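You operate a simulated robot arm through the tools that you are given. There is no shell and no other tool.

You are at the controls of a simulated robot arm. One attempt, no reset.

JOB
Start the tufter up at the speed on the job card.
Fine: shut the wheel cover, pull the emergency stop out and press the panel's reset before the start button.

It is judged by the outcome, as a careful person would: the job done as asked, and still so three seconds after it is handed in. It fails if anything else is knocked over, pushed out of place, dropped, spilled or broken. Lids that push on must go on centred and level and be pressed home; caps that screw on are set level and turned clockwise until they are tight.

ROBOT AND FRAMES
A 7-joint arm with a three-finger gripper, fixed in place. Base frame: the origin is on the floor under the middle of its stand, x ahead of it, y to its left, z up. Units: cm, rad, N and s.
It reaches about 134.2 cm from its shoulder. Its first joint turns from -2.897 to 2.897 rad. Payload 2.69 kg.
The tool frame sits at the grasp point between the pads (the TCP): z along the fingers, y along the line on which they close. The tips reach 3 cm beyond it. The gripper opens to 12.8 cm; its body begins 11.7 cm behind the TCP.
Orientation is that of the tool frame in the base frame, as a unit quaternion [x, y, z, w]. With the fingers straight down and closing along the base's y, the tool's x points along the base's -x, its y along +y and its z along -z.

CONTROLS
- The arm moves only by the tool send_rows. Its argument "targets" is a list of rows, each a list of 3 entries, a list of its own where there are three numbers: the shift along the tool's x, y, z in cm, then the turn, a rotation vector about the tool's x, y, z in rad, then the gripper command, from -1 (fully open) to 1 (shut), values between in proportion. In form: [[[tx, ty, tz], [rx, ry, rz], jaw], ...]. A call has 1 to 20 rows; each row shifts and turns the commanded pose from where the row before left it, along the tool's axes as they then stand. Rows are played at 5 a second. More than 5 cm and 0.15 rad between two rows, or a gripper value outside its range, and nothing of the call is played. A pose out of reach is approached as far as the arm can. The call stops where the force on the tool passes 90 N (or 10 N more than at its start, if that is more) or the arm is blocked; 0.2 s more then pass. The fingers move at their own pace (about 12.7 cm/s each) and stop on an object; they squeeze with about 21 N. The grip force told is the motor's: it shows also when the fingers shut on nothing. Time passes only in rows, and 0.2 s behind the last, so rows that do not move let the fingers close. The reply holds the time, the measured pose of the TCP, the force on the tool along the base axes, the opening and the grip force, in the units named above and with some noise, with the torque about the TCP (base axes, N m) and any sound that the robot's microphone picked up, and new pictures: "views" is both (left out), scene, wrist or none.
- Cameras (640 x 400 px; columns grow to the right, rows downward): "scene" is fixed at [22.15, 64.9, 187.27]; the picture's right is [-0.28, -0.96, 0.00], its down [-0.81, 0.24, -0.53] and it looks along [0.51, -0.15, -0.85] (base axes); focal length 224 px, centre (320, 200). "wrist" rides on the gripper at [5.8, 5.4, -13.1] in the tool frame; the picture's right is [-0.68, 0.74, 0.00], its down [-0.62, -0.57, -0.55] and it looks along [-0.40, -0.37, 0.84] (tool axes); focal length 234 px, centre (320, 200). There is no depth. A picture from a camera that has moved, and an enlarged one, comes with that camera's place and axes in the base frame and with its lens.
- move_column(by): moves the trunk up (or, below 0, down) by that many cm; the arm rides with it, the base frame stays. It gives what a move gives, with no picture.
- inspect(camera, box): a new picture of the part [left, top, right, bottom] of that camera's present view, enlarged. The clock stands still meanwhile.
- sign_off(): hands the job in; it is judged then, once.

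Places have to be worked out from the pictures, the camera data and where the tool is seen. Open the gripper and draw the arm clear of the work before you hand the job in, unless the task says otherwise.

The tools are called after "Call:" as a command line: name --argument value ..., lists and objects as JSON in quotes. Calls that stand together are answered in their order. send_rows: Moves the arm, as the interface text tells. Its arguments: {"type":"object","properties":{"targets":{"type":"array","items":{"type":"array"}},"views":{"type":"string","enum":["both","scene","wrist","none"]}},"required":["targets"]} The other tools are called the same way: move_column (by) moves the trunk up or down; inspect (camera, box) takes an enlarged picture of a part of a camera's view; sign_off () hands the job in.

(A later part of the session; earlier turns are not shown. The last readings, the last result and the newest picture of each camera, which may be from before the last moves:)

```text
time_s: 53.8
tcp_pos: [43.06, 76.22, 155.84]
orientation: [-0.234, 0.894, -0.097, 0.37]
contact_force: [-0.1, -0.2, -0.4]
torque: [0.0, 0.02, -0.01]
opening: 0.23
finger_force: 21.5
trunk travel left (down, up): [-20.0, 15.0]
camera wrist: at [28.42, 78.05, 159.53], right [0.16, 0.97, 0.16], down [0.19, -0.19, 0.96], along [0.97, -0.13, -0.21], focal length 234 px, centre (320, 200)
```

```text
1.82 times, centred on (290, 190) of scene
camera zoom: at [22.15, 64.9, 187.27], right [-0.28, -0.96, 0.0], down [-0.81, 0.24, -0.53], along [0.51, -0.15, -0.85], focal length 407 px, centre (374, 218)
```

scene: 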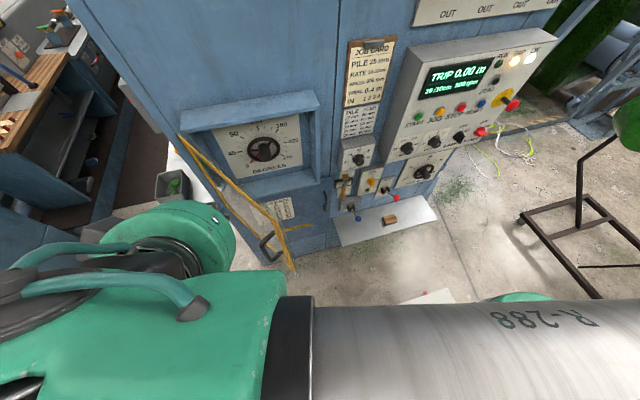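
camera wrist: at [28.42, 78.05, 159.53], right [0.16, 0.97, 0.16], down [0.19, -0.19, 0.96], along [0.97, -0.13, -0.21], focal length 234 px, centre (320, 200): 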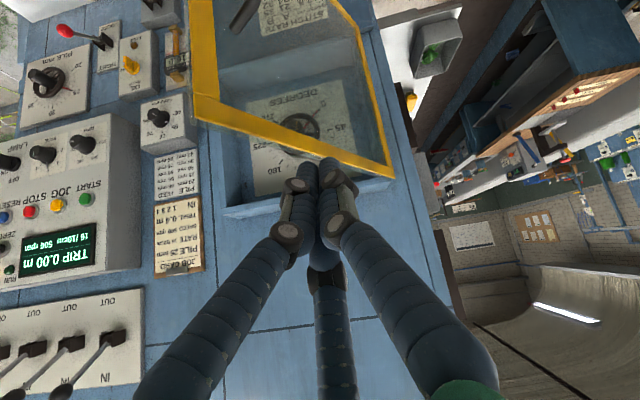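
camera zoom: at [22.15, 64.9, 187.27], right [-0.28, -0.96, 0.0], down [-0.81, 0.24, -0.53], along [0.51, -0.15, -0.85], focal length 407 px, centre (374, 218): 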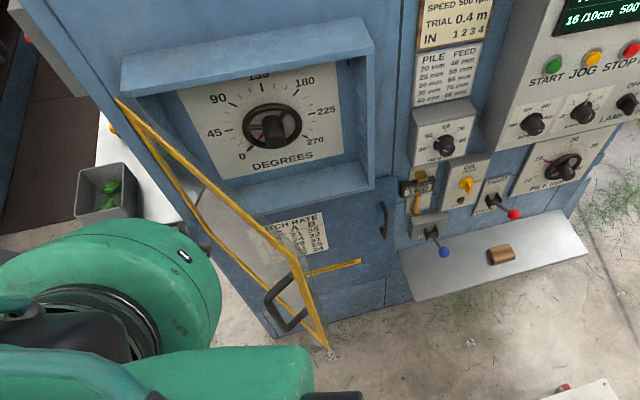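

The picture confirms the free top corner near [44, 68, 147.6] and the hinge near [72–74, 87]. I'm on the outer side, so I'll lower the fingertips beside the cover.

Call:
send_rows --targets '[[[2.64, 1.44, 3.0], [0, 0, 0], 1], [[2.64, 1.44, 3.0], [0, 0, 0], 1], [[2.64, 1.44, 3.0], [0, 0, 0], 1], [[2.64, 1.44, 3.0], [0, 0, 0], 1]]' --views "both"

```text
time_s: 54.8
tcp_pos: [43.31, 76.05, 138.97]
orientation: [-0.233, 0.894, -0.097, 0.37]
contact_force: [-0.2, -0.2, 0.0]
torque: [-0.04, 0.04, -0.01]
opening: 0.21
finger_force: 21.6
trunk travel left (down, up): [-20.0, 15.0]
camera wrist: at [28.61, 77.74, 142.73], right [0.16, 0.97, 0.16], down [0.19, -0.19, 0.96], along [0.97, -0.13, -0.21], focal length 234 px, centre (320, 200)
```

scene: 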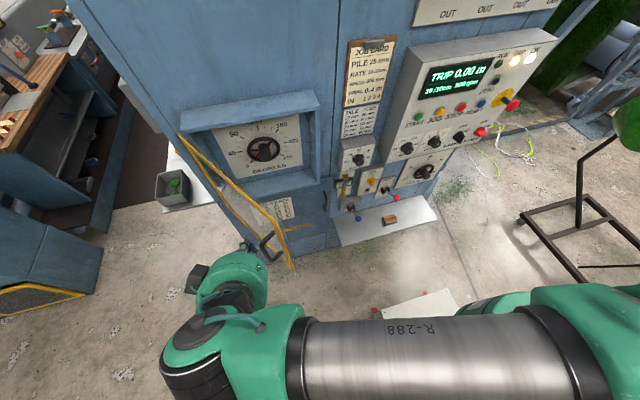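
wrist: 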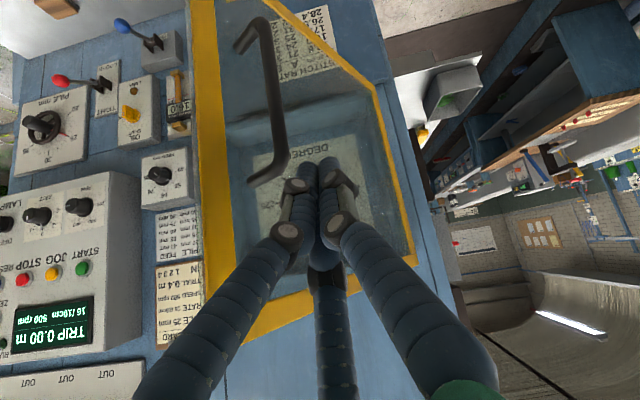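

Now I'm on the outer face, with the handle visible just below tip height. I'll raise slightly so I push above the handle, then start sweeping the cover closed.

Call:
send_rows --targets '[[[-2.79, -1.53, -3.18], [0, 0, 0], 1], [[2.06, -3.77, 0], [0, 0, 0], 1], [[0.075, -2.2, 0.99], [0, 0, 0], 1], [[0.075, -2.2, 0.99], [0, 0, 0], 1], [[0.075, -2.2, 0.99], [0, 0, 0], 1]]' --views "both"

```text
time_s: 56.0
tcp_pos: [47.41, 65.42, 143.72]
orientation: [-0.233, 0.894, -0.097, 0.371]
contact_force: [-0.4, -0.6, 0.0]
torque: [0.02, 0.06, 0.0]
opening: 0.25
finger_force: 21.1
trunk travel left (down, up): [-20.0, 15.0]
camera wrist: at [32.72, 67.28, 147.48], right [0.16, 0.97, 0.16], down [0.19, -0.19, 0.96], along [0.97, -0.13, -0.21], focal length 234 px, centre (320, 200)
```

scene: 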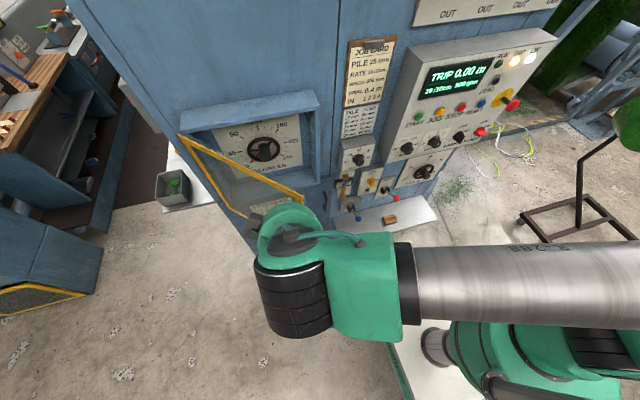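
wrist: 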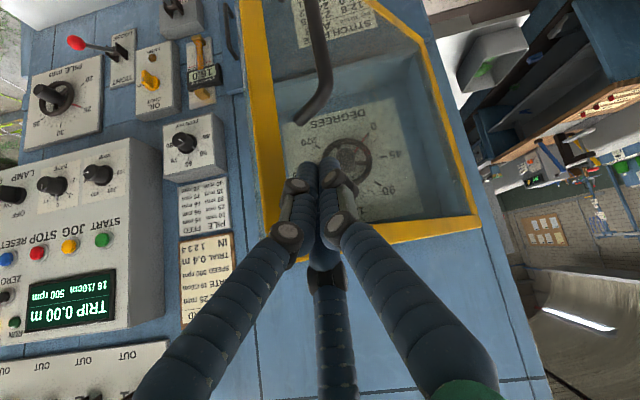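

The cover swings easily with low force. I'll continue along the arc.

Call:
send_rows --targets '[[[-0.732, -3.306, 2.227], [0, 0, 0], 1], [[-0.732, -3.306, 2.227], [0, 0, 0], 1], [[-1.44, -2.895, 2.652], [0, 0, 0], 1], [[-1.44, -2.895, 2.652], [0, 0, 0], 1]]' --views "both"

```text
time_s: 57.0
tcp_pos: [61.44, 56.97, 143.45]
orientation: [-0.233, 0.894, -0.097, 0.371]
contact_force: [0.4, 0.4, -0.3]
torque: [-0.01, -0.04, -0.02]
opening: 0.24
finger_force: 21.2
trunk travel left (down, up): [-20.0, 15.0]
camera wrist: at [46.74, 58.83, 147.23], right [0.16, 0.97, 0.16], down [0.19, -0.19, 0.96], along [0.97, -0.13, -0.21], focal length 234 px, centre (320, 200)
```

scene: 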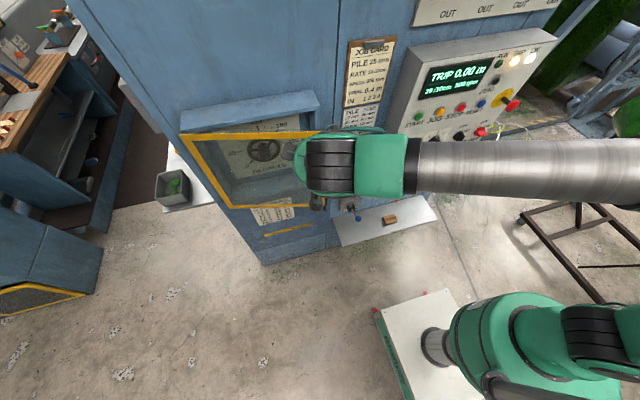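
wrist: 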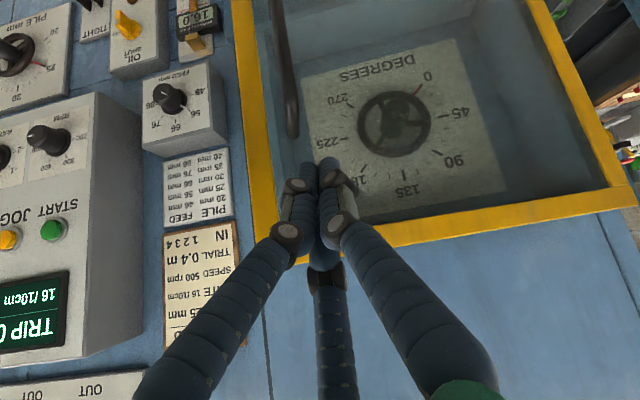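

Nearly closed. I'll continue towards +x in smaller steps while watching the force.

Call:
send_rows --targets '[[[-0.787, -0.772, 1.06], [0, 0, 0], 1], [[-0.787, -0.772, 1.06], [0, 0, 0], 1], [[-0.787, -0.772, 1.06], [0, 0, 0], 1]]' --views "both"

```text
time_s: 57.8
tcp_pos: [66.0, 55.95, 143.63]
orientation: [-0.234, 0.894, -0.096, 0.37]
contact_force: [0.9, 0.3, 0.1]
torque: [-0.01, 0.08, -0.03]
opening: 0.23
finger_force: 21.3
trunk travel left (down, up): [-20.0, 15.0]
camera wrist: at [51.34, 57.8, 147.33], right [0.16, 0.97, 0.16], down [0.19, -0.19, 0.96], along [0.97, -0.13, -0.21], focal length 234 px, centre (320, 200)
```

scene: 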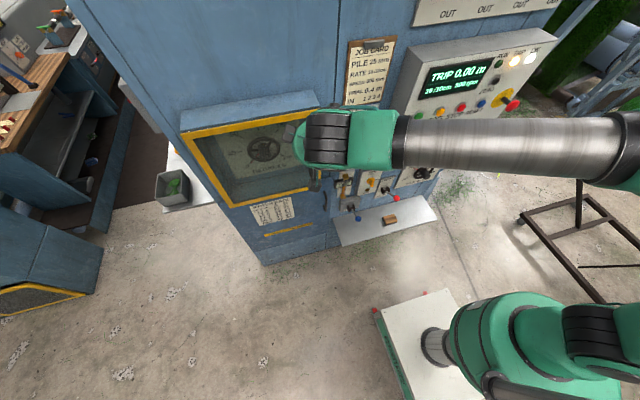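
wrist: 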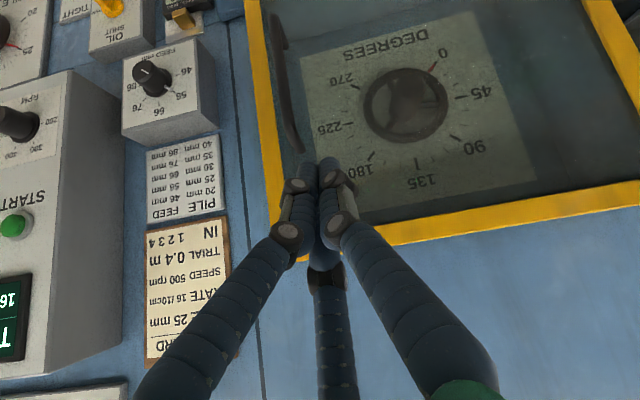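

Still no resistance, so I'll keep pushing in 1 cm steps until the cover seats.

Call:
send_rows --targets '[[[-0.62, -0.34, 0.707], [0, 0, 0], 1], [[-0.62, -0.34, 0.707], [0, 0, 0], 1], [[-0.62, -0.34, 0.707], [0, 0, 0], 1]]' --views "both"

Call:
inspect --camera "scene" --box '[170, 80, 350, 220]'

```text
time_s: 58.6
tcp_pos: [68.85, 55.93, 143.66]
orientation: [-0.233, 0.894, -0.097, 0.37]
contact_force: [0.2, -0.2, 0.3]
torque: [0.03, -0.01, 0.03]
opening: 0.21
finger_force: 20.6
trunk travel left (down, up): [-20.0, 15.0]
camera wrist: at [54.17, 57.85, 147.31], right [0.16, 0.97, 0.16], down [0.19, -0.19, 0.96], along [0.97, -0.13, -0.21], focal length 234 px, centre (320, 200)
```

scene: 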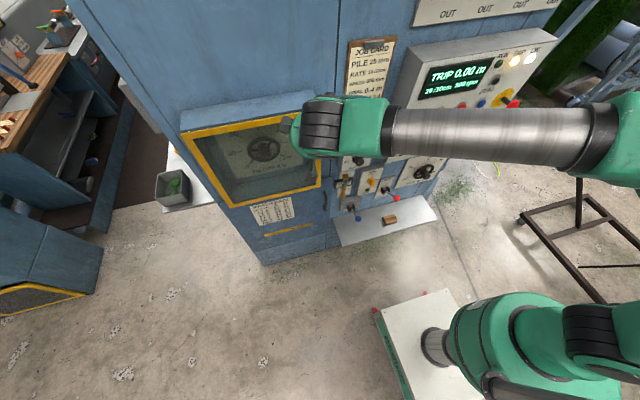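
wrist: 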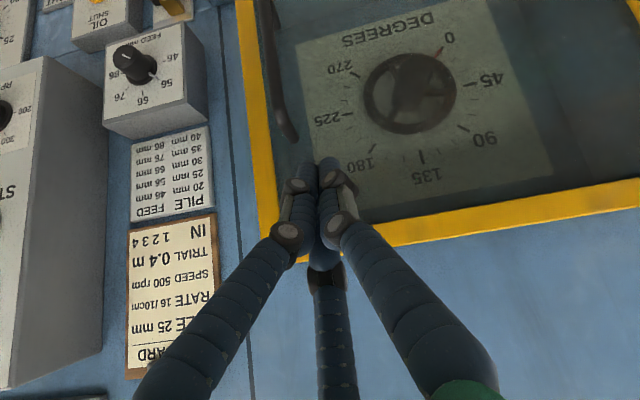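

```text
2.86 times, centred on (260, 150) of scene
camera zoom: at [22.15, 64.9, 187.27], right [-0.28, -0.96, 0.0], down [-0.81, 0.24, -0.53], along [0.51, -0.15, -0.85], focal length 639 px, centre (491, 343)
```

zoom: 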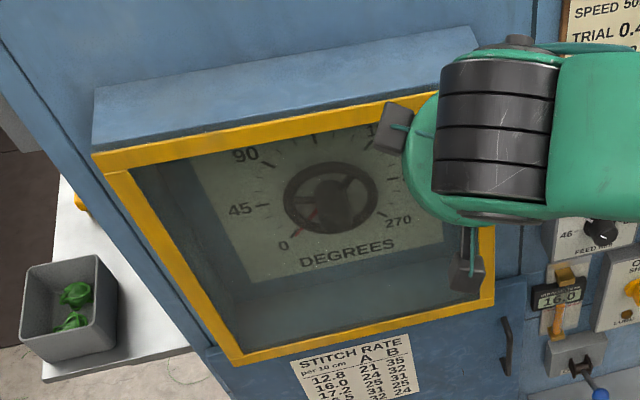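

It looks almost flush. I'll continue in 0.6 cm steps to press it home until I feel contact force.

Call:
send_rows --targets '[[[-0.372, -0.203, 0.424], [0, 0, 0], 1], [[-0.372, -0.203, 0.424], [0, 0, 0], 1], [[-0.372, -0.203, 0.424], [0, 0, 0], 1]]' --views "none"

```text
time_s: 59.4
tcp_pos: [70.61, 56.06, 143.77]
orientation: [-0.233, 0.894, -0.096, 0.371]
contact_force: [0.1, -0.1, 0.1]
torque: [-0.05, -0.01, -0.01]
opening: 0.2
finger_force: 20.8
trunk travel left (down, up): [-20.0, 15.0]
```

Call:
send_rows --targets '[[[-0.372, -0.203, 0.424], [0, 0, 0], 1], [[-0.372, -0.203, 0.424], [0, 0, 0], 1], [[-0.372, -0.203, 0.424], [0, 0, 0], 1]]' --views "both"

```text
time_s: 60.2
tcp_pos: [72.2, 56.06, 143.74]
orientation: [-0.233, 0.894, -0.096, 0.371]
contact_force: [-20.6, -3.9, -0.1]
torque: [-0.1, 0.16, -0.17]
opening: 0.21
finger_force: 21.1
trunk travel left (down, up): [-20.0, 15.0]
camera wrist: at [57.54, 57.91, 147.49], right [0.16, 0.97, 0.16], down [0.19, -0.19, 0.96], along [0.97, -0.13, -0.21], focal length 234 px, centre (320, 200)
```

scene: 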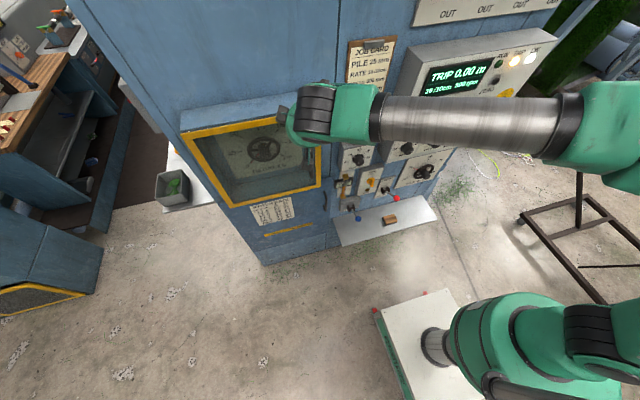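
wrist: 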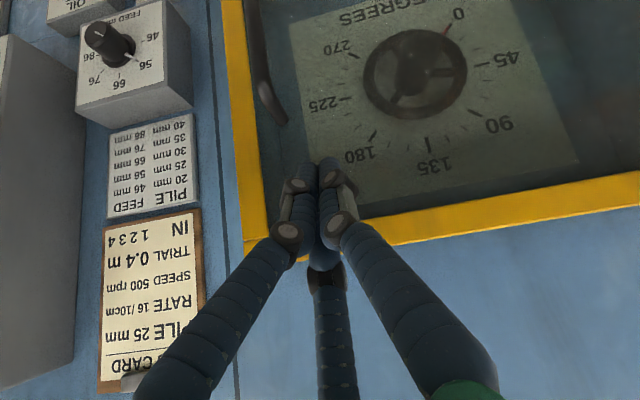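

A 20 N resistance, so the cover is seated. I'll press slightly more to be sure, then withdraw.

Call:
send_rows --targets '[[[-0.186, -0.1, 0.212], [0, 0, 0], 1], [[-0.186, -0.1, 0.212], [0, 0, 0], 1]]' --views "none"

Call:
send_rows --targets '[[[0.62, 0.34, -0.707], [0, 0, 0], 1], [[1.86, 1.02, -2.12], [0, 0, 0], 1], [[2.48, 1.36, -2.83], [0, 0, 0], 1], [[2.48, 1.36, -2.83], [0, 0, 0], 1], [[2.48, 1.36, -2.83], [0, 0, 0], 1], [[2.48, 1.36, -2.83], [0, 0, 0], 1]]' --views "both"

Call:
inspect --camera "scene" --box '[170, 80, 350, 220]'

```text
time_s: 60.8
tcp_pos: [72.35, 55.99, 143.81]
orientation: [-0.234, 0.894, -0.097, 0.37]
contact_force: [-73.1, -15.9, -4.9]
torque: [0.22, 0.72, -0.48]
opening: 0.22
finger_force: 21.0
trunk travel left (down, up): [-20.0, 15.0]
```

```text
time_s: 62.2
tcp_pos: [53.06, 56.23, 143.62]
orientation: [-0.234, 0.894, -0.096, 0.37]
contact_force: [-0.2, 0.6, -0.1]
torque: [0.01, 0.01, -0.01]
opening: 0.23
finger_force: 20.7
trunk travel left (down, up): [-20.0, 15.0]
camera wrist: at [38.34, 58.08, 147.32], right [0.16, 0.97, 0.16], down [0.19, -0.19, 0.96], along [0.97, -0.13, -0.21], focal length 234 px, centre (320, 200)
```

scene: 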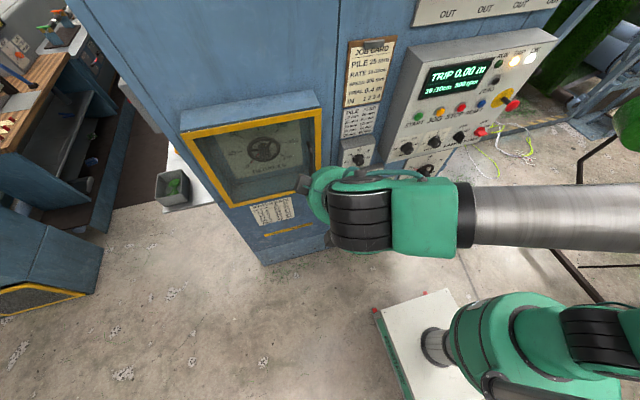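
wrist: 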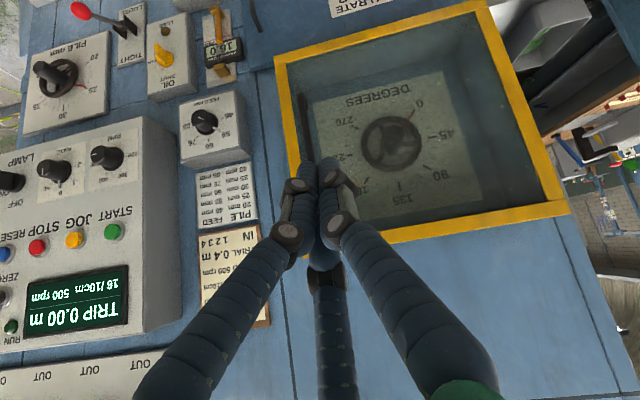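

```text
2.86 times, centred on (260, 150) of scene
camera zoom: at [22.15, 64.9, 187.27], right [-0.28, -0.96, 0.0], down [-0.81, 0.24, -0.53], along [0.51, -0.15, -0.85], focal length 639 px, centre (491, 343)
```

zoom: 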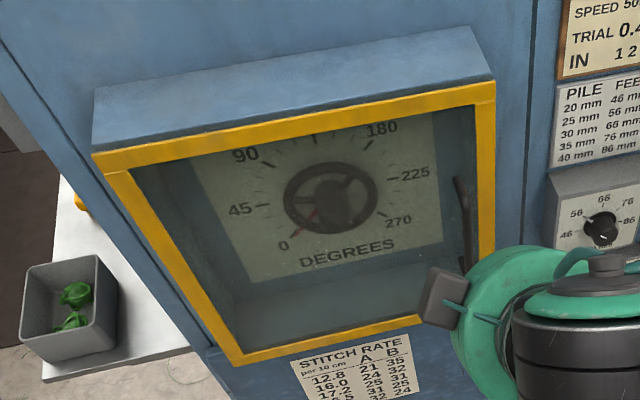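

The cover is shut flush and stays. Next is RESET at about y -10.5; I'll move right with the tool still pitched 45°, well clear of the panel, and roll level.

Call:
send_rows --targets '[[[2.284, -4.18, 0], [0, 0, 0], 1], [[2.284, -4.18, 0], [0, 0, 0], 1], [[2.284, -4.18, 0], [0, 0, 0], 1], [[2.284, -4.18, 0], [0, 0, 0], 1], [[2.284, -4.18, 0], [0, 0, 0], 1], [[2.284, -4.18, 0], [0, 0, 0], 1], [[2.284, -4.18, 0], [0, 0, 0], 1], [[2.284, -4.18, 0], [0, 0, 0], 1], [[2.284, -4.18, 0], [0, 0, 0], 1], [[2.284, -4.18, 0], [0, 0, 0], 1], [[2.284, -4.18, 0], [0, 0, 0], 1], [[2.284, -4.18, 0], [0, 0, 0], 1], [[2.284, -4.18, 0], [0, 0, 0], 1], [[2.284, -4.18, 0], [0, 0, 0], 1], [[0, 0, 0], [0, 0, 0.13], 1], [[0, 0, 0], [0, 0, 0.13], 1], [[0, 0, 0], [0, 0, 0.13], 1], [[0, 0, 0], [0, 0, 0.13], 1]]' --views "both"

```text
time_s: 66.0
tcp_pos: [53.52, -10.54, 144.38]
orientation: [0.006, 0.924, 0.003, 0.383]
contact_force: [0.4, -0.3, -0.3]
torque: [0.02, -0.01, 0.02]
opening: 0.22
finger_force: 20.4
trunk travel left (down, up): [-20.0, 15.0]
camera wrist: at [40.25, -5.16, 149.43], right [0.48, 0.73, 0.48], down [0.04, -0.57, 0.82], along [0.87, -0.38, -0.31], focal length 234 px, centre (320, 200)
```

scene: 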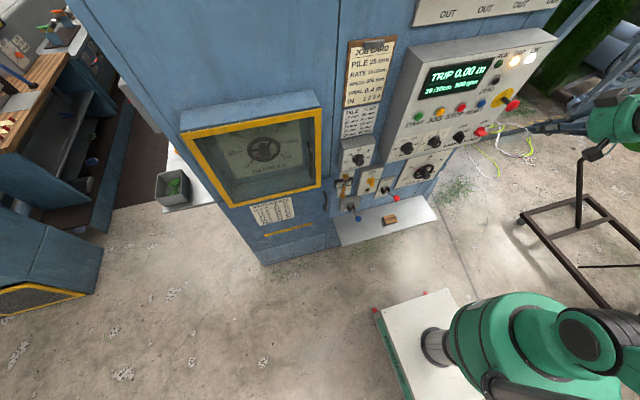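
wrist: 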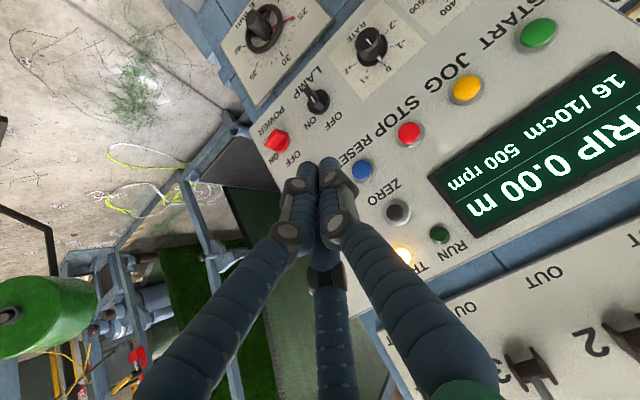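

I'll pitch up towards nearly horizontal, about 10° down, here on the right side and then fine-locate RESET.

Call:
send_rows --targets '[[[0, 0, 0], [0, -0.15, 0], 1], [[0, 0, 0], [0, -0.15, 0], 1], [[0, 0, 0], [0, -0.15, 0], 1], [[0, 0, 0], [0, -0.15, 0], 1], [[0, 0, 0], [0, 0, 0], 1]]' --views "both"

Call:
inspect --camera "wrist" --box '[240, 60, 440, 220]'

```text
time_s: 67.2
tcp_pos: [53.43, -10.51, 144.37]
orientation: [0.004, 0.769, 0.0, 0.639]
contact_force: [-0.5, 0.8, 0.9]
torque: [-0.01, 0.06, -0.09]
opening: 0.22
finger_force: 20.9
trunk travel left (down, up): [-20.0, 15.0]
camera wrist: at [39.6, -5.07, 140.99], right [0.13, 0.73, 0.67], down [-0.43, -0.57, 0.7], along [0.89, -0.38, 0.24], focal length 234 px, centre (320, 200)
```

scene: 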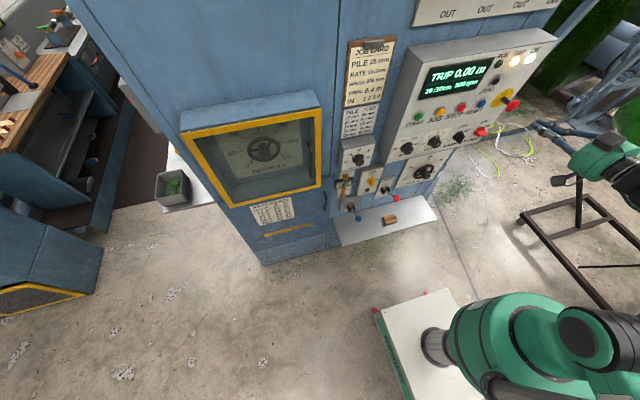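
wrist: 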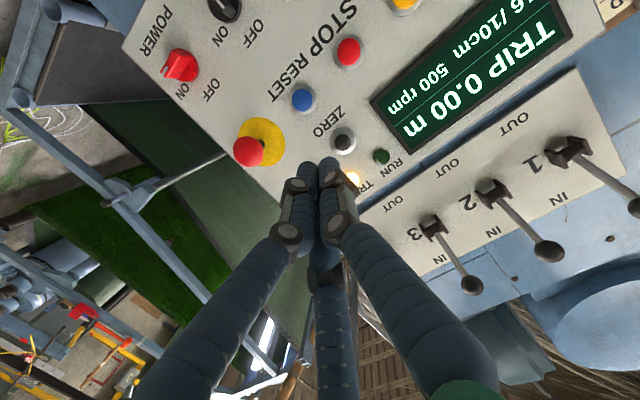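

```text
2.50 times, centred on (340, 140) of wrist
camera zoom: at [39.6, -5.07, 140.99], right [0.13, 0.73, 0.67], down [-0.43, -0.57, 0.7], along [0.89, -0.38, 0.24], focal length 585 px, centre (270, 350)
```

zoom: 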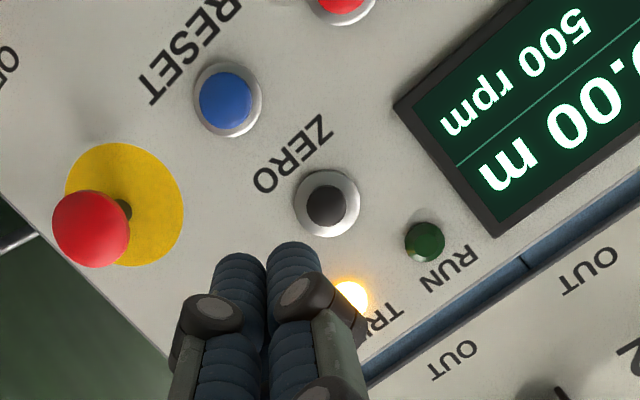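

RESET is at about y -10.7, z 137.7, averaging both cameras. I'll approach so the closed tip is about 3 cm in front of it and check alignment.

Call:
send_rows --targets '[[[0.83, -0.05, 3.87], [0, 0, 0], 1], [[0.83, -0.05, 3.87], [0, 0, 0], 1], [[0.83, -0.05, 3.87], [0, 0, 0], 1], [[0.83, -0.05, 3.87], [0, 0, 0], 1], [[0, 0, 0], [0, 0, 0], 1]]' --views "both"

Call:
inspect --camera "wrist" --box '[220, 60, 420, 220]'

Call:
inspect --camera "scene" --box '[440, 70, 540, 140]'

```text
time_s: 68.4
tcp_pos: [68.01, -10.85, 137.98]
orientation: [0.006, 0.77, -0.001, 0.638]
contact_force: [0.5, 0.0, -1.0]
torque: [0.0, -0.03, 0.04]
opening: 0.24
finger_force: 20.8
trunk travel left (down, up): [-20.0, 15.0]
camera wrist: at [54.18, -5.36, 134.64], right [0.13, 0.73, 0.67], down [-0.43, -0.57, 0.7], along [0.89, -0.38, 0.24], focal length 234 px, centre (320, 200)
```

scene: 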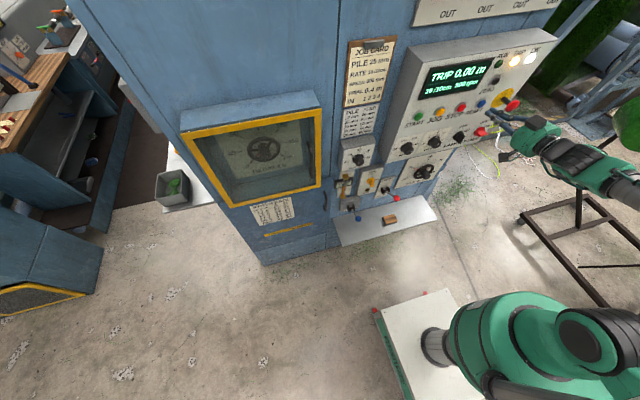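
wrist: 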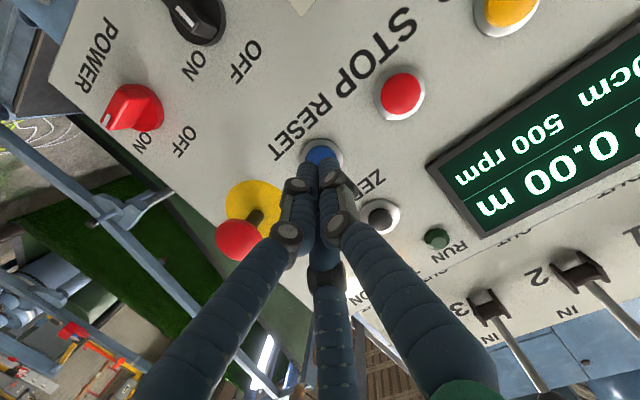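

```text
2.50 times, centred on (320, 140) of wrist
camera zoom: at [54.18, -5.36, 134.64], right [0.13, 0.73, 0.67], down [-0.43, -0.57, 0.7], along [0.89, -0.38, 0.24], focal length 585 px, centre (320, 350)
```

zoom: 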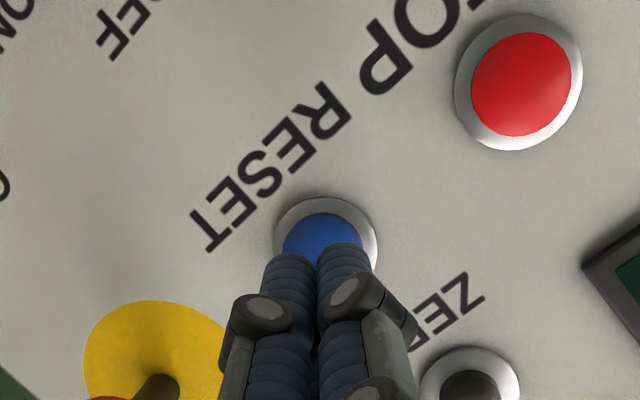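

```text
5.71 times, centred on (490, 105) of scene
camera zoom: at [22.15, 64.9, 187.27], right [-0.28, -0.96, 0.0], down [-0.81, 0.24, -0.53], along [0.51, -0.15, -0.85], focal length 1278 px, centre (-651, 743)
```

zoom: 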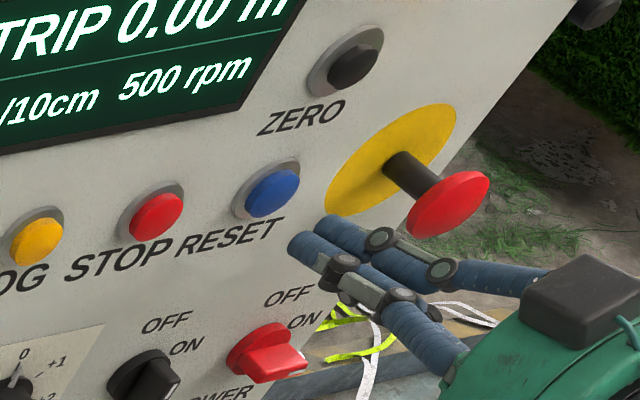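

The wrist view shows the tip lined up with RESET; the scene view suggests aiming slightly higher. I'll raise 0.5 cm and advance straight in +x in small steps.

Call:
send_rows --targets '[[[-0.765, 0.2, 1.383], [0, 0, 0], 1], [[-0.183, 0, 0.983], [0, 0, 0], 1], [[0, 0, 0], [0, 0, 0], 1]]' --views "both"

Call:
inspect --camera "wrist" --box '[220, 60, 420, 220]'

Call:
inspect --camera "scene" --box '[440, 70, 540, 140]'

```text
time_s: 69.2
tcp_pos: [70.67, -10.51, 138.57]
orientation: [0.004, 0.77, 0.001, 0.638]
contact_force: [1.1, -0.6, -0.1]
torque: [-0.02, -0.01, 0.0]
opening: 0.22
finger_force: 21.0
trunk travel left (down, up): [-20.0, 15.0]
camera wrist: at [56.68, -5.21, 135.2], right [0.13, 0.73, 0.67], down [-0.43, -0.57, 0.7], along [0.89, -0.38, 0.24], focal length 234 px, centre (320, 200)
```

scene: 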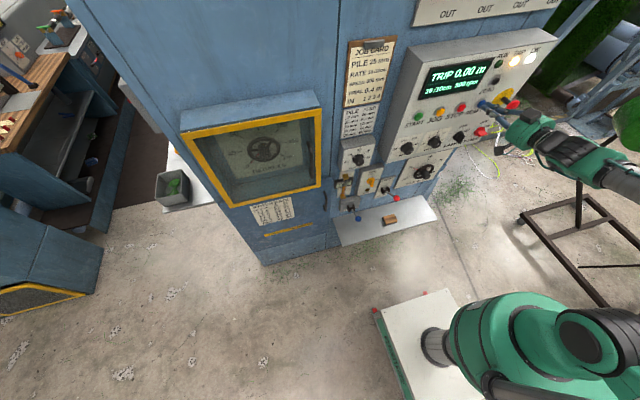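
wrist: 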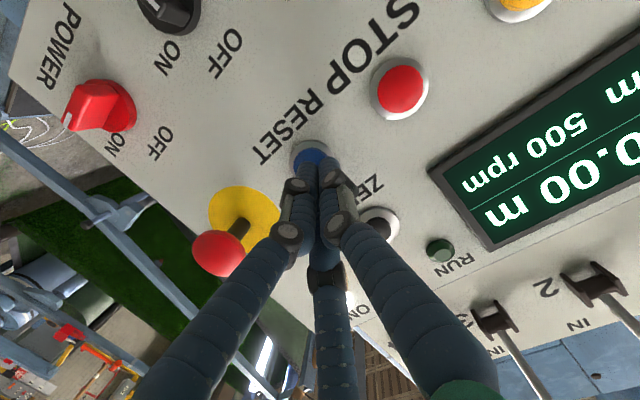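

```text
2.50 times, centred on (320, 140) of wrist
camera zoom: at [56.68, -5.21, 135.2], right [0.13, 0.73, 0.67], down [-0.43, -0.57, 0.7], along [0.89, -0.38, 0.24], focal length 585 px, centre (320, 350)
```

zoom: 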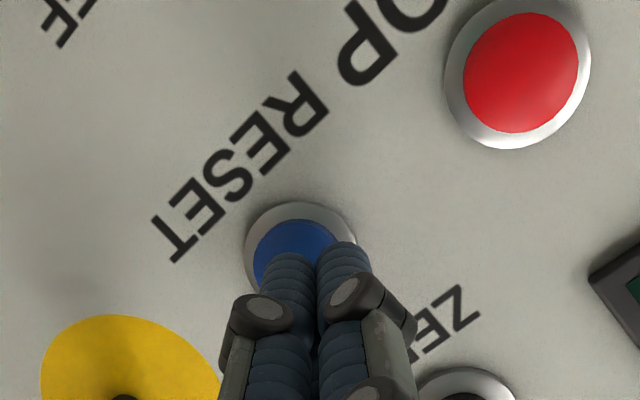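

```text
5.71 times, centred on (490, 105) of scene
camera zoom: at [22.15, 64.9, 187.27], right [-0.28, -0.96, 0.0], down [-0.81, 0.24, -0.53], along [0.51, -0.15, -0.85], focal length 1278 px, centre (-651, 743)
```

zoom: 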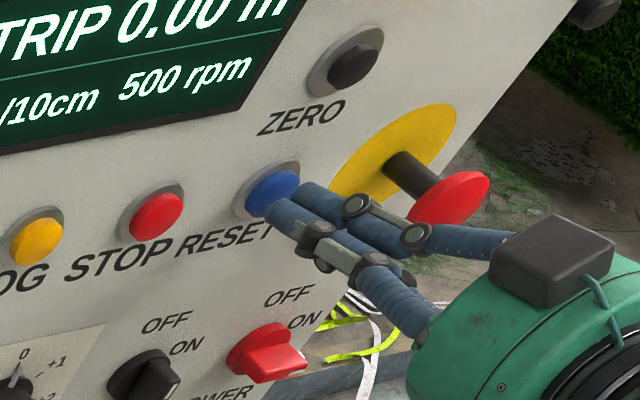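

The tip is about 1 cm from the button and well within its cap according to both cameras. I'll advance in 0.4 cm steps to press it.

Call:
send_rows --targets '[[[-0.073, 0, 0.393], [0, 0, 0], 1], [[-0.073, 0, 0.393], [0, 0, 0], 1], [[-0.073, 0, 0.393], [0, 0, 0], 1]]' --views "scene"

Call:
inspect --camera "scene" --box '[400, 40, 560, 140]'

```text
time_s: 70.0
tcp_pos: [71.91, -10.77, 138.54]
orientation: [0.006, 0.77, -0.001, 0.638]
contact_force: [0.1, 0.0, -0.3]
torque: [0.0, 0.0, -0.02]
opening: 0.25
finger_force: 20.9
trunk travel left (down, up): [-20.0, 15.0]
```

scene: 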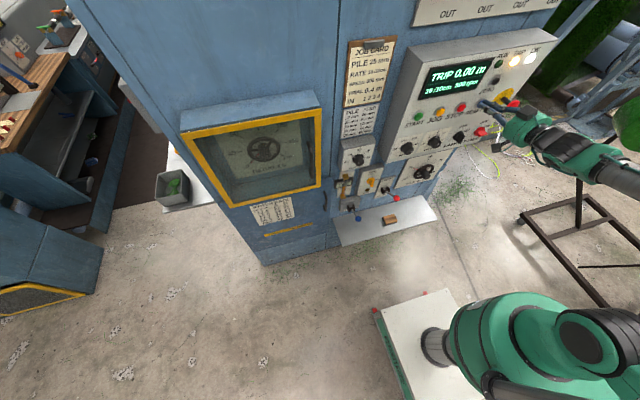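

```text
4.00 times, centred on (480, 90) of scene
camera zoom: at [22.15, 64.9, 187.27], right [-0.28, -0.96, 0.0], down [-0.81, 0.24, -0.53], along [0.51, -0.15, -0.85], focal length 895 px, centre (-320, 640)
```

zoom: 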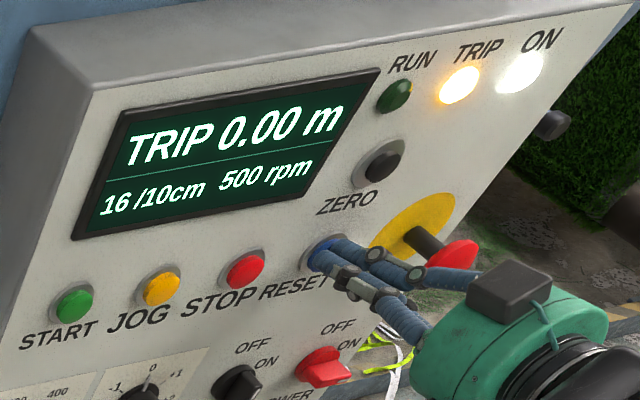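

No contact yet; I'll keep advancing.

Call:
send_rows --targets '[[[-0.073, 0, 0.393], [0, 0, 0], 1], [[-0.073, 0, 0.393], [0, 0, 0], 1]]' --views "scene"

Call:
inspect --camera "scene" --box '[400, 40, 560, 140]'

```text
time_s: 70.6
tcp_pos: [72.53, -10.81, 138.65]
orientation: [0.004, 0.77, 0.001, 0.638]
contact_force: [-2.9, 1.6, -0.7]
torque: [0.02, -0.02, 0.03]
opening: 0.25
finger_force: 20.9
trunk travel left (down, up): [-20.0, 15.0]
heard: click
```

scene: 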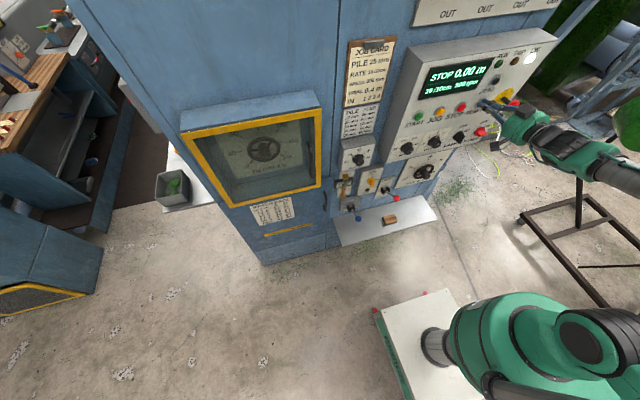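

```text
4.00 times, centred on (480, 90) of scene
camera zoom: at [22.15, 64.9, 187.27], right [-0.28, -0.96, 0.0], down [-0.81, 0.24, -0.53], along [0.51, -0.15, -0.85], focal length 895 px, centre (-320, 640)
```

zoom: 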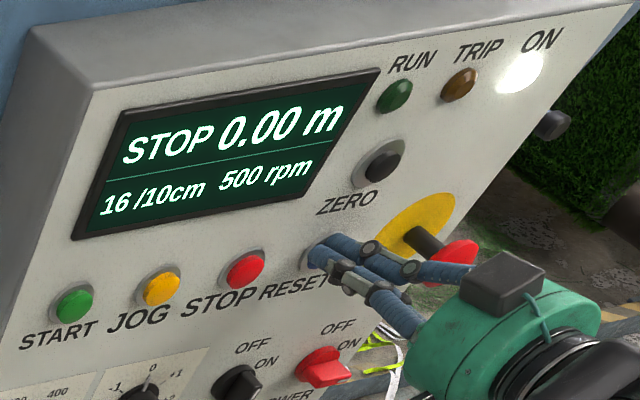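

A click; the display now says STOP and the TRIP lamp is off, so the reset worked. I'll withdraw straight back, pitch down, cross to y about 14.7 for START, and pitch up again.

Call:
send_rows --targets '[[[0.914, 0, -4.914], [0, 0, 0], 1], [[0.914, 0, -4.914], [0, 0, 0], 1], [[0.914, 0, -4.914], [0, 0, 0], 1], [[0, 0, 0], [0, 0.15, 0], 1], [[0, 0, 0], [0, 0.15, 0], 1], [[0, 0, 0], [0, 0.15, 0], 1], [[0, 0, 0], [0, 0.15, 0], 1], [[0, 4.25, 0], [0, 0, 0], 1], [[0, 4.25, 0], [0, 0, 0], 1], [[0, 4.25, 0], [0, 0, 0], 1], [[0, 4.25, 0], [0, 0, 0], 1], [[0, 4.25, 0], [0, 0, 0], 1], [[0, 4.25, 0], [0, 0, 0], 1], [[0, 0, 0], [0, 0, -0.15], 1], [[0, 0, 0], [0, 0, -0.15], 1], [[0, 0, 0], [0, 0, -0.15], 1], [[0, 0, 0], [0, 0, -0.15], 1]]' --views "none"

Call:
send_rows --targets '[[[0, 0, 0], [0.0847, -0.1238, 0], 1], [[0, 0, 0], [0.0847, -0.1238, 0], 1], [[0, 0, 0], [0.0847, -0.1238, 0], 1], [[0, 0, 0], [0.0847, -0.1238, 0], 1], [[0, 0, 0], [0, 0, 0], 1]]' --views "both"

Call:
inspect --camera "wrist" --box '[220, 60, 420, 220]'

Call:
inspect --camera "scene" --box '[390, 60, 550, 160]'

```text
time_s: 74.2
tcp_pos: [57.93, 14.93, 138.71]
orientation: [-0.27, 0.884, -0.112, 0.366]
contact_force: [-0.2, -0.2, 0.9]
torque: [0.01, -0.02, 0.01]
opening: 0.26
finger_force: 20.9
trunk travel left (down, up): [-20.0, 15.0]
```

```text
time_s: 75.4
tcp_pos: [57.75, 14.89, 138.83]
orientation: [-0.222, 0.736, -0.188, 0.611]
contact_force: [-1.1, -0.2, -1.3]
torque: [-0.01, -0.08, 0.02]
opening: 0.21
finger_force: 20.7
trunk travel left (down, up): [-20.0, 15.0]
camera wrist: at [43.46, 16.15, 133.49], right [0.03, 0.99, 0.15], down [-0.39, -0.12, 0.91], along [0.92, -0.09, 0.38], focal length 234 px, centre (320, 200)
```

scene: 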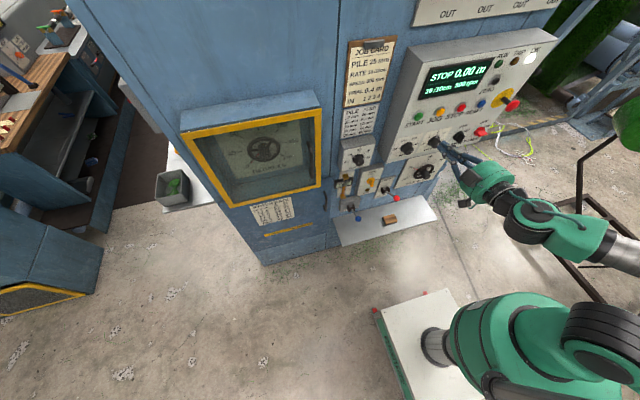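
wrist: 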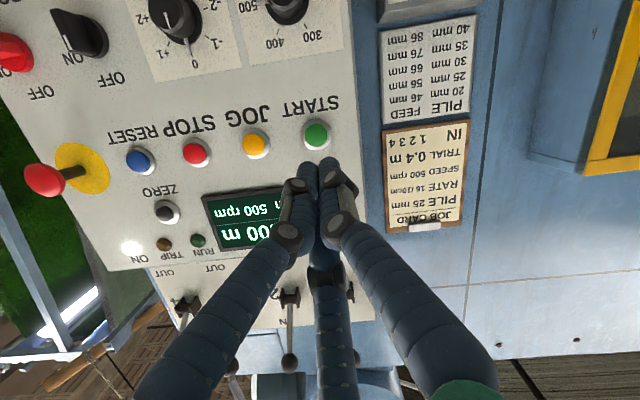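

```text
2.50 times, centred on (320, 140) of wrist
camera zoom: at [43.46, 16.15, 133.49], right [0.03, 0.99, 0.15], down [-0.39, -0.12, 0.91], along [0.92, -0.09, 0.38], focal length 585 px, centre (320, 350)
```

zoom: 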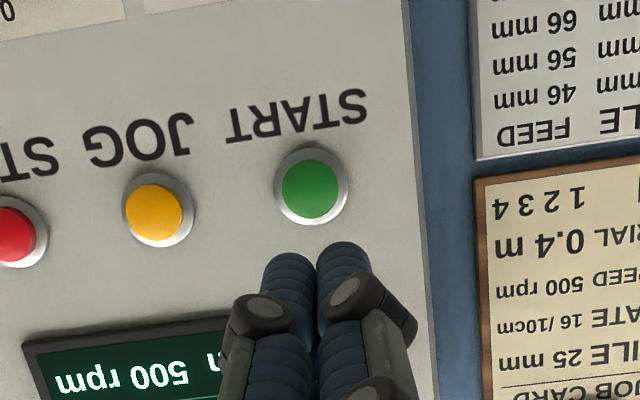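

```text
4.00 times, centred on (470, 110) of scene
camera zoom: at [22.15, 64.9, 187.27], right [-0.28, -0.96, 0.0], down [-0.81, 0.24, -0.53], along [0.51, -0.15, -0.85], focal length 895 px, centre (-280, 560)
```

zoom: 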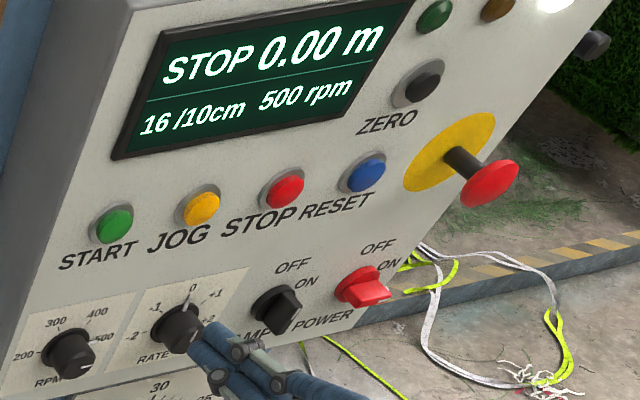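

START is at about y 14.4, z 137.8. I'll approach so the tip is about 4 cm short and check.

Call:
send_rows --targets '[[[-0.357, -0.38, 3.295], [0, 0, 0], 1], [[-0.357, -0.38, 3.295], [0, 0, 0], 1], [[-0.357, -0.38, 3.295], [0, 0, 0], 1], [[0, 0, 0], [0, 0, 0], 1]]' --views "both"

Call:
inspect --camera "wrist" --box '[220, 60, 420, 220]'

Call:
inspect --camera "scene" --box '[380, 80, 480, 150]'

```text
time_s: 76.4
tcp_pos: [67.79, 14.39, 138.24]
orientation: [-0.223, 0.737, -0.188, 0.61]
contact_force: [0.6, -0.4, -0.1]
torque: [0.01, -0.06, 0.01]
opening: 0.24
finger_force: 21.3
trunk travel left (down, up): [-20.0, 15.0]
camera wrist: at [53.48, 15.65, 132.89], right [0.03, 0.99, 0.15], down [-0.39, -0.12, 0.91], along [0.92, -0.09, 0.38], focal length 234 px, centre (320, 200)
```

scene: 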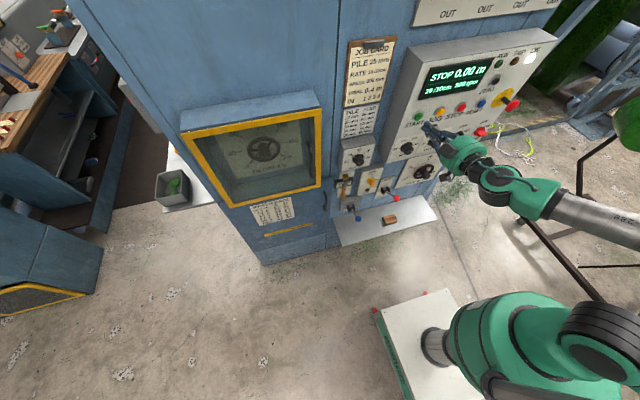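
wrist: 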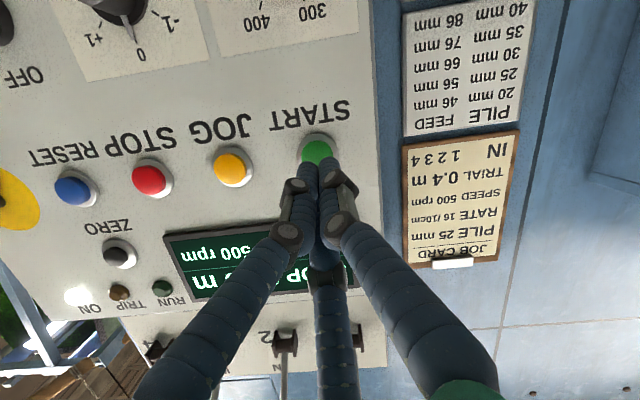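

```text
2.50 times, centred on (320, 140) of wrist
camera zoom: at [53.48, 15.65, 132.89], right [0.03, 0.99, 0.15], down [-0.39, -0.12, 0.91], along [0.92, -0.09, 0.38], focal length 585 px, centre (320, 350)
```

zoom: 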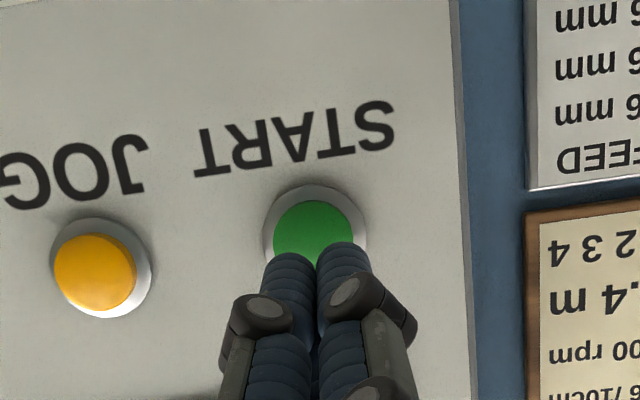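

```text
5.71 times, centred on (430, 115) of scene
camera zoom: at [22.15, 64.9, 187.27], right [-0.28, -0.96, 0.0], down [-0.81, 0.24, -0.53], along [0.51, -0.15, -0.85], focal length 1278 px, centre (-309, 686)
```

zoom: 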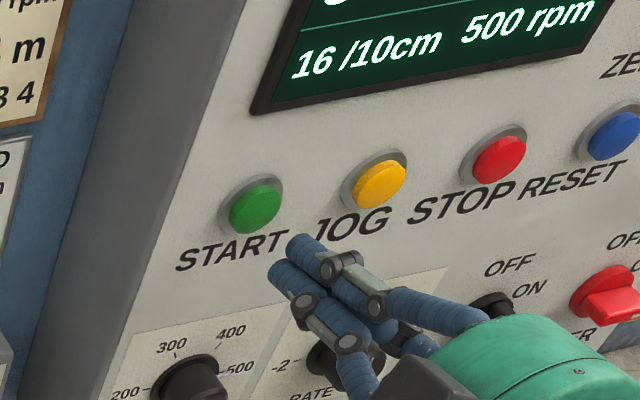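

Alignment matches the successful RESET approach. I'll advance straight in +x towards START, finishing with small steps.

Call:
send_rows --targets '[[[-0.2, -0.36, 1.966], [0, 0, 0], 1], [[-0.185, -0.116, 1.18], [0, 0, 0], 1], [[-0.062, -0.039, 0.393], [0, 0, 0], 1], [[-0.062, -0.039, 0.393], [0, 0, 0], 1]]' --views "both"

Call:
inspect --camera "scene" --box '[380, 50, 540, 150]'

Call:
inspect --camera "wrist" --box '[220, 60, 420, 220]'

```text
time_s: 77.4
tcp_pos: [71.76, 14.37, 138.48]
orientation: [-0.222, 0.737, -0.189, 0.61]
contact_force: [-1.2, -0.2, 0.2]
torque: [0.0, -0.01, -0.02]
opening: 0.23
finger_force: 20.7
trunk travel left (down, up): [-20.0, 15.0]
camera wrist: at [57.48, 15.57, 133.11], right [0.03, 0.99, 0.15], down [-0.39, -0.12, 0.91], along [0.92, -0.09, 0.38], focal length 234 px, centre (320, 200)
```

scene: 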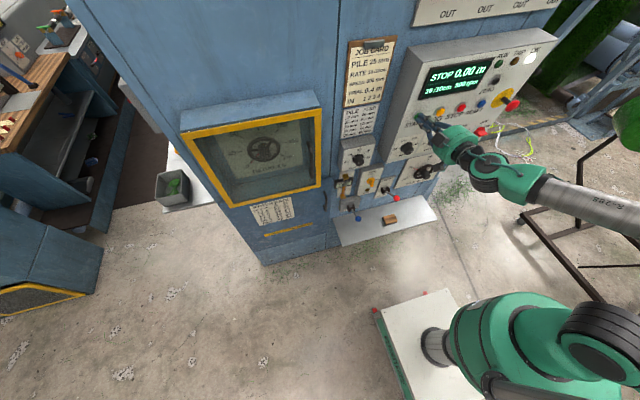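
wrist: 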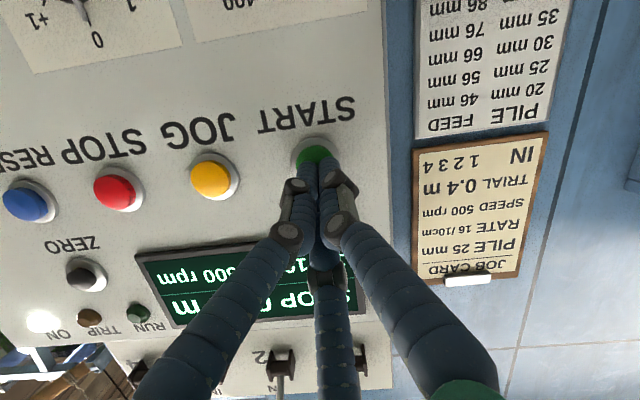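

```text
4.00 times, centred on (460, 100) of scene
camera zoom: at [22.15, 64.9, 187.27], right [-0.28, -0.96, 0.0], down [-0.81, 0.24, -0.53], along [0.51, -0.15, -0.85], focal length 895 px, centre (-240, 600)
```

zoom: 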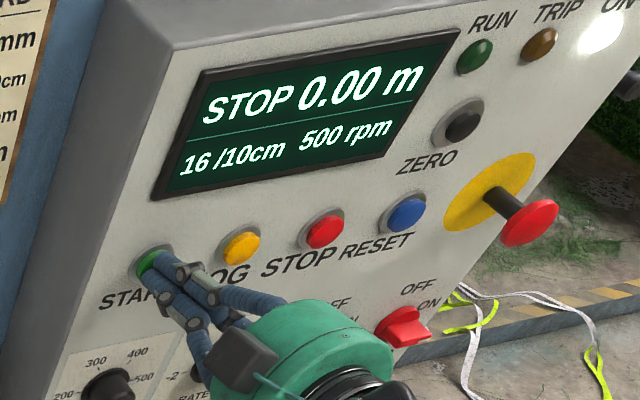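

```text
2.50 times, centred on (320, 140) of wrist
camera zoom: at [57.48, 15.57, 133.11], right [0.03, 0.99, 0.15], down [-0.39, -0.12, 0.91], along [0.92, -0.09, 0.38], focal length 585 px, centre (320, 350)
```

zoom: 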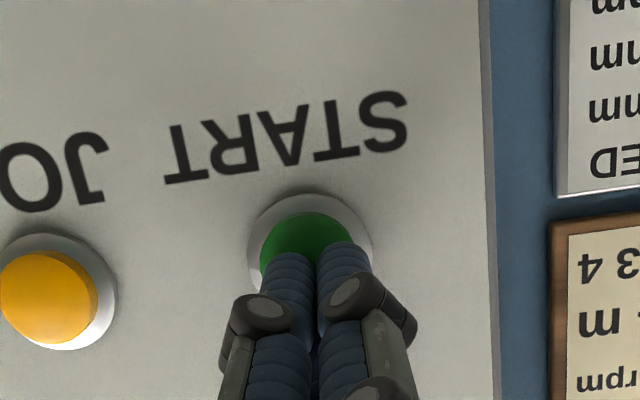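

The tip is right on the green START button. Pressing with two more small steps.

Call:
send_rows --targets '[[[-0.062, -0.039, 0.393], [0, 0, 0], 1], [[-0.062, -0.039, 0.393], [0, 0, 0], 1]]' --views "scene"

Call:
inspect --camera "scene" --box '[380, 50, 540, 150]'

```text
time_s: 78.0
tcp_pos: [72.64, 14.22, 138.44]
orientation: [-0.223, 0.737, -0.188, 0.61]
contact_force: [-4.8, -0.6, 0.6]
torque: [0.0, -0.01, -0.03]
opening: 0.23
finger_force: 20.4
trunk travel left (down, up): [-20.0, 15.0]
heard: click
```

scene: 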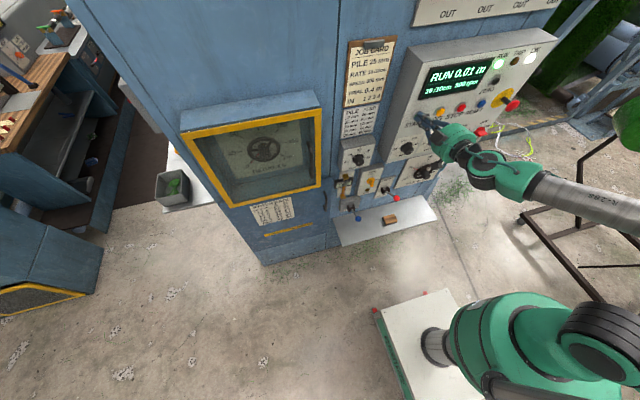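

```text
4.00 times, centred on (460, 100) of scene
camera zoom: at [22.15, 64.9, 187.27], right [-0.28, -0.96, 0.0], down [-0.81, 0.24, -0.53], along [0.51, -0.15, -0.85], focal length 895 px, centre (-240, 600)
```

zoom: 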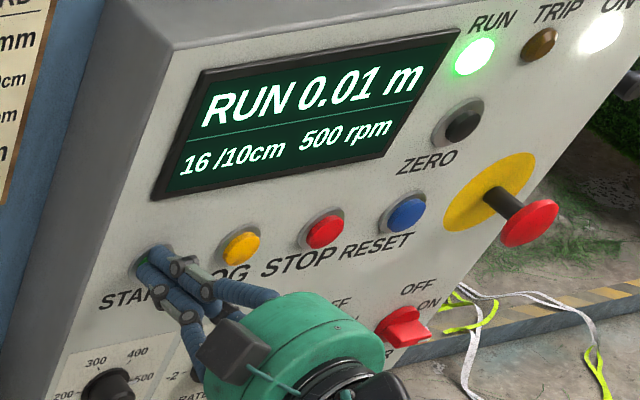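

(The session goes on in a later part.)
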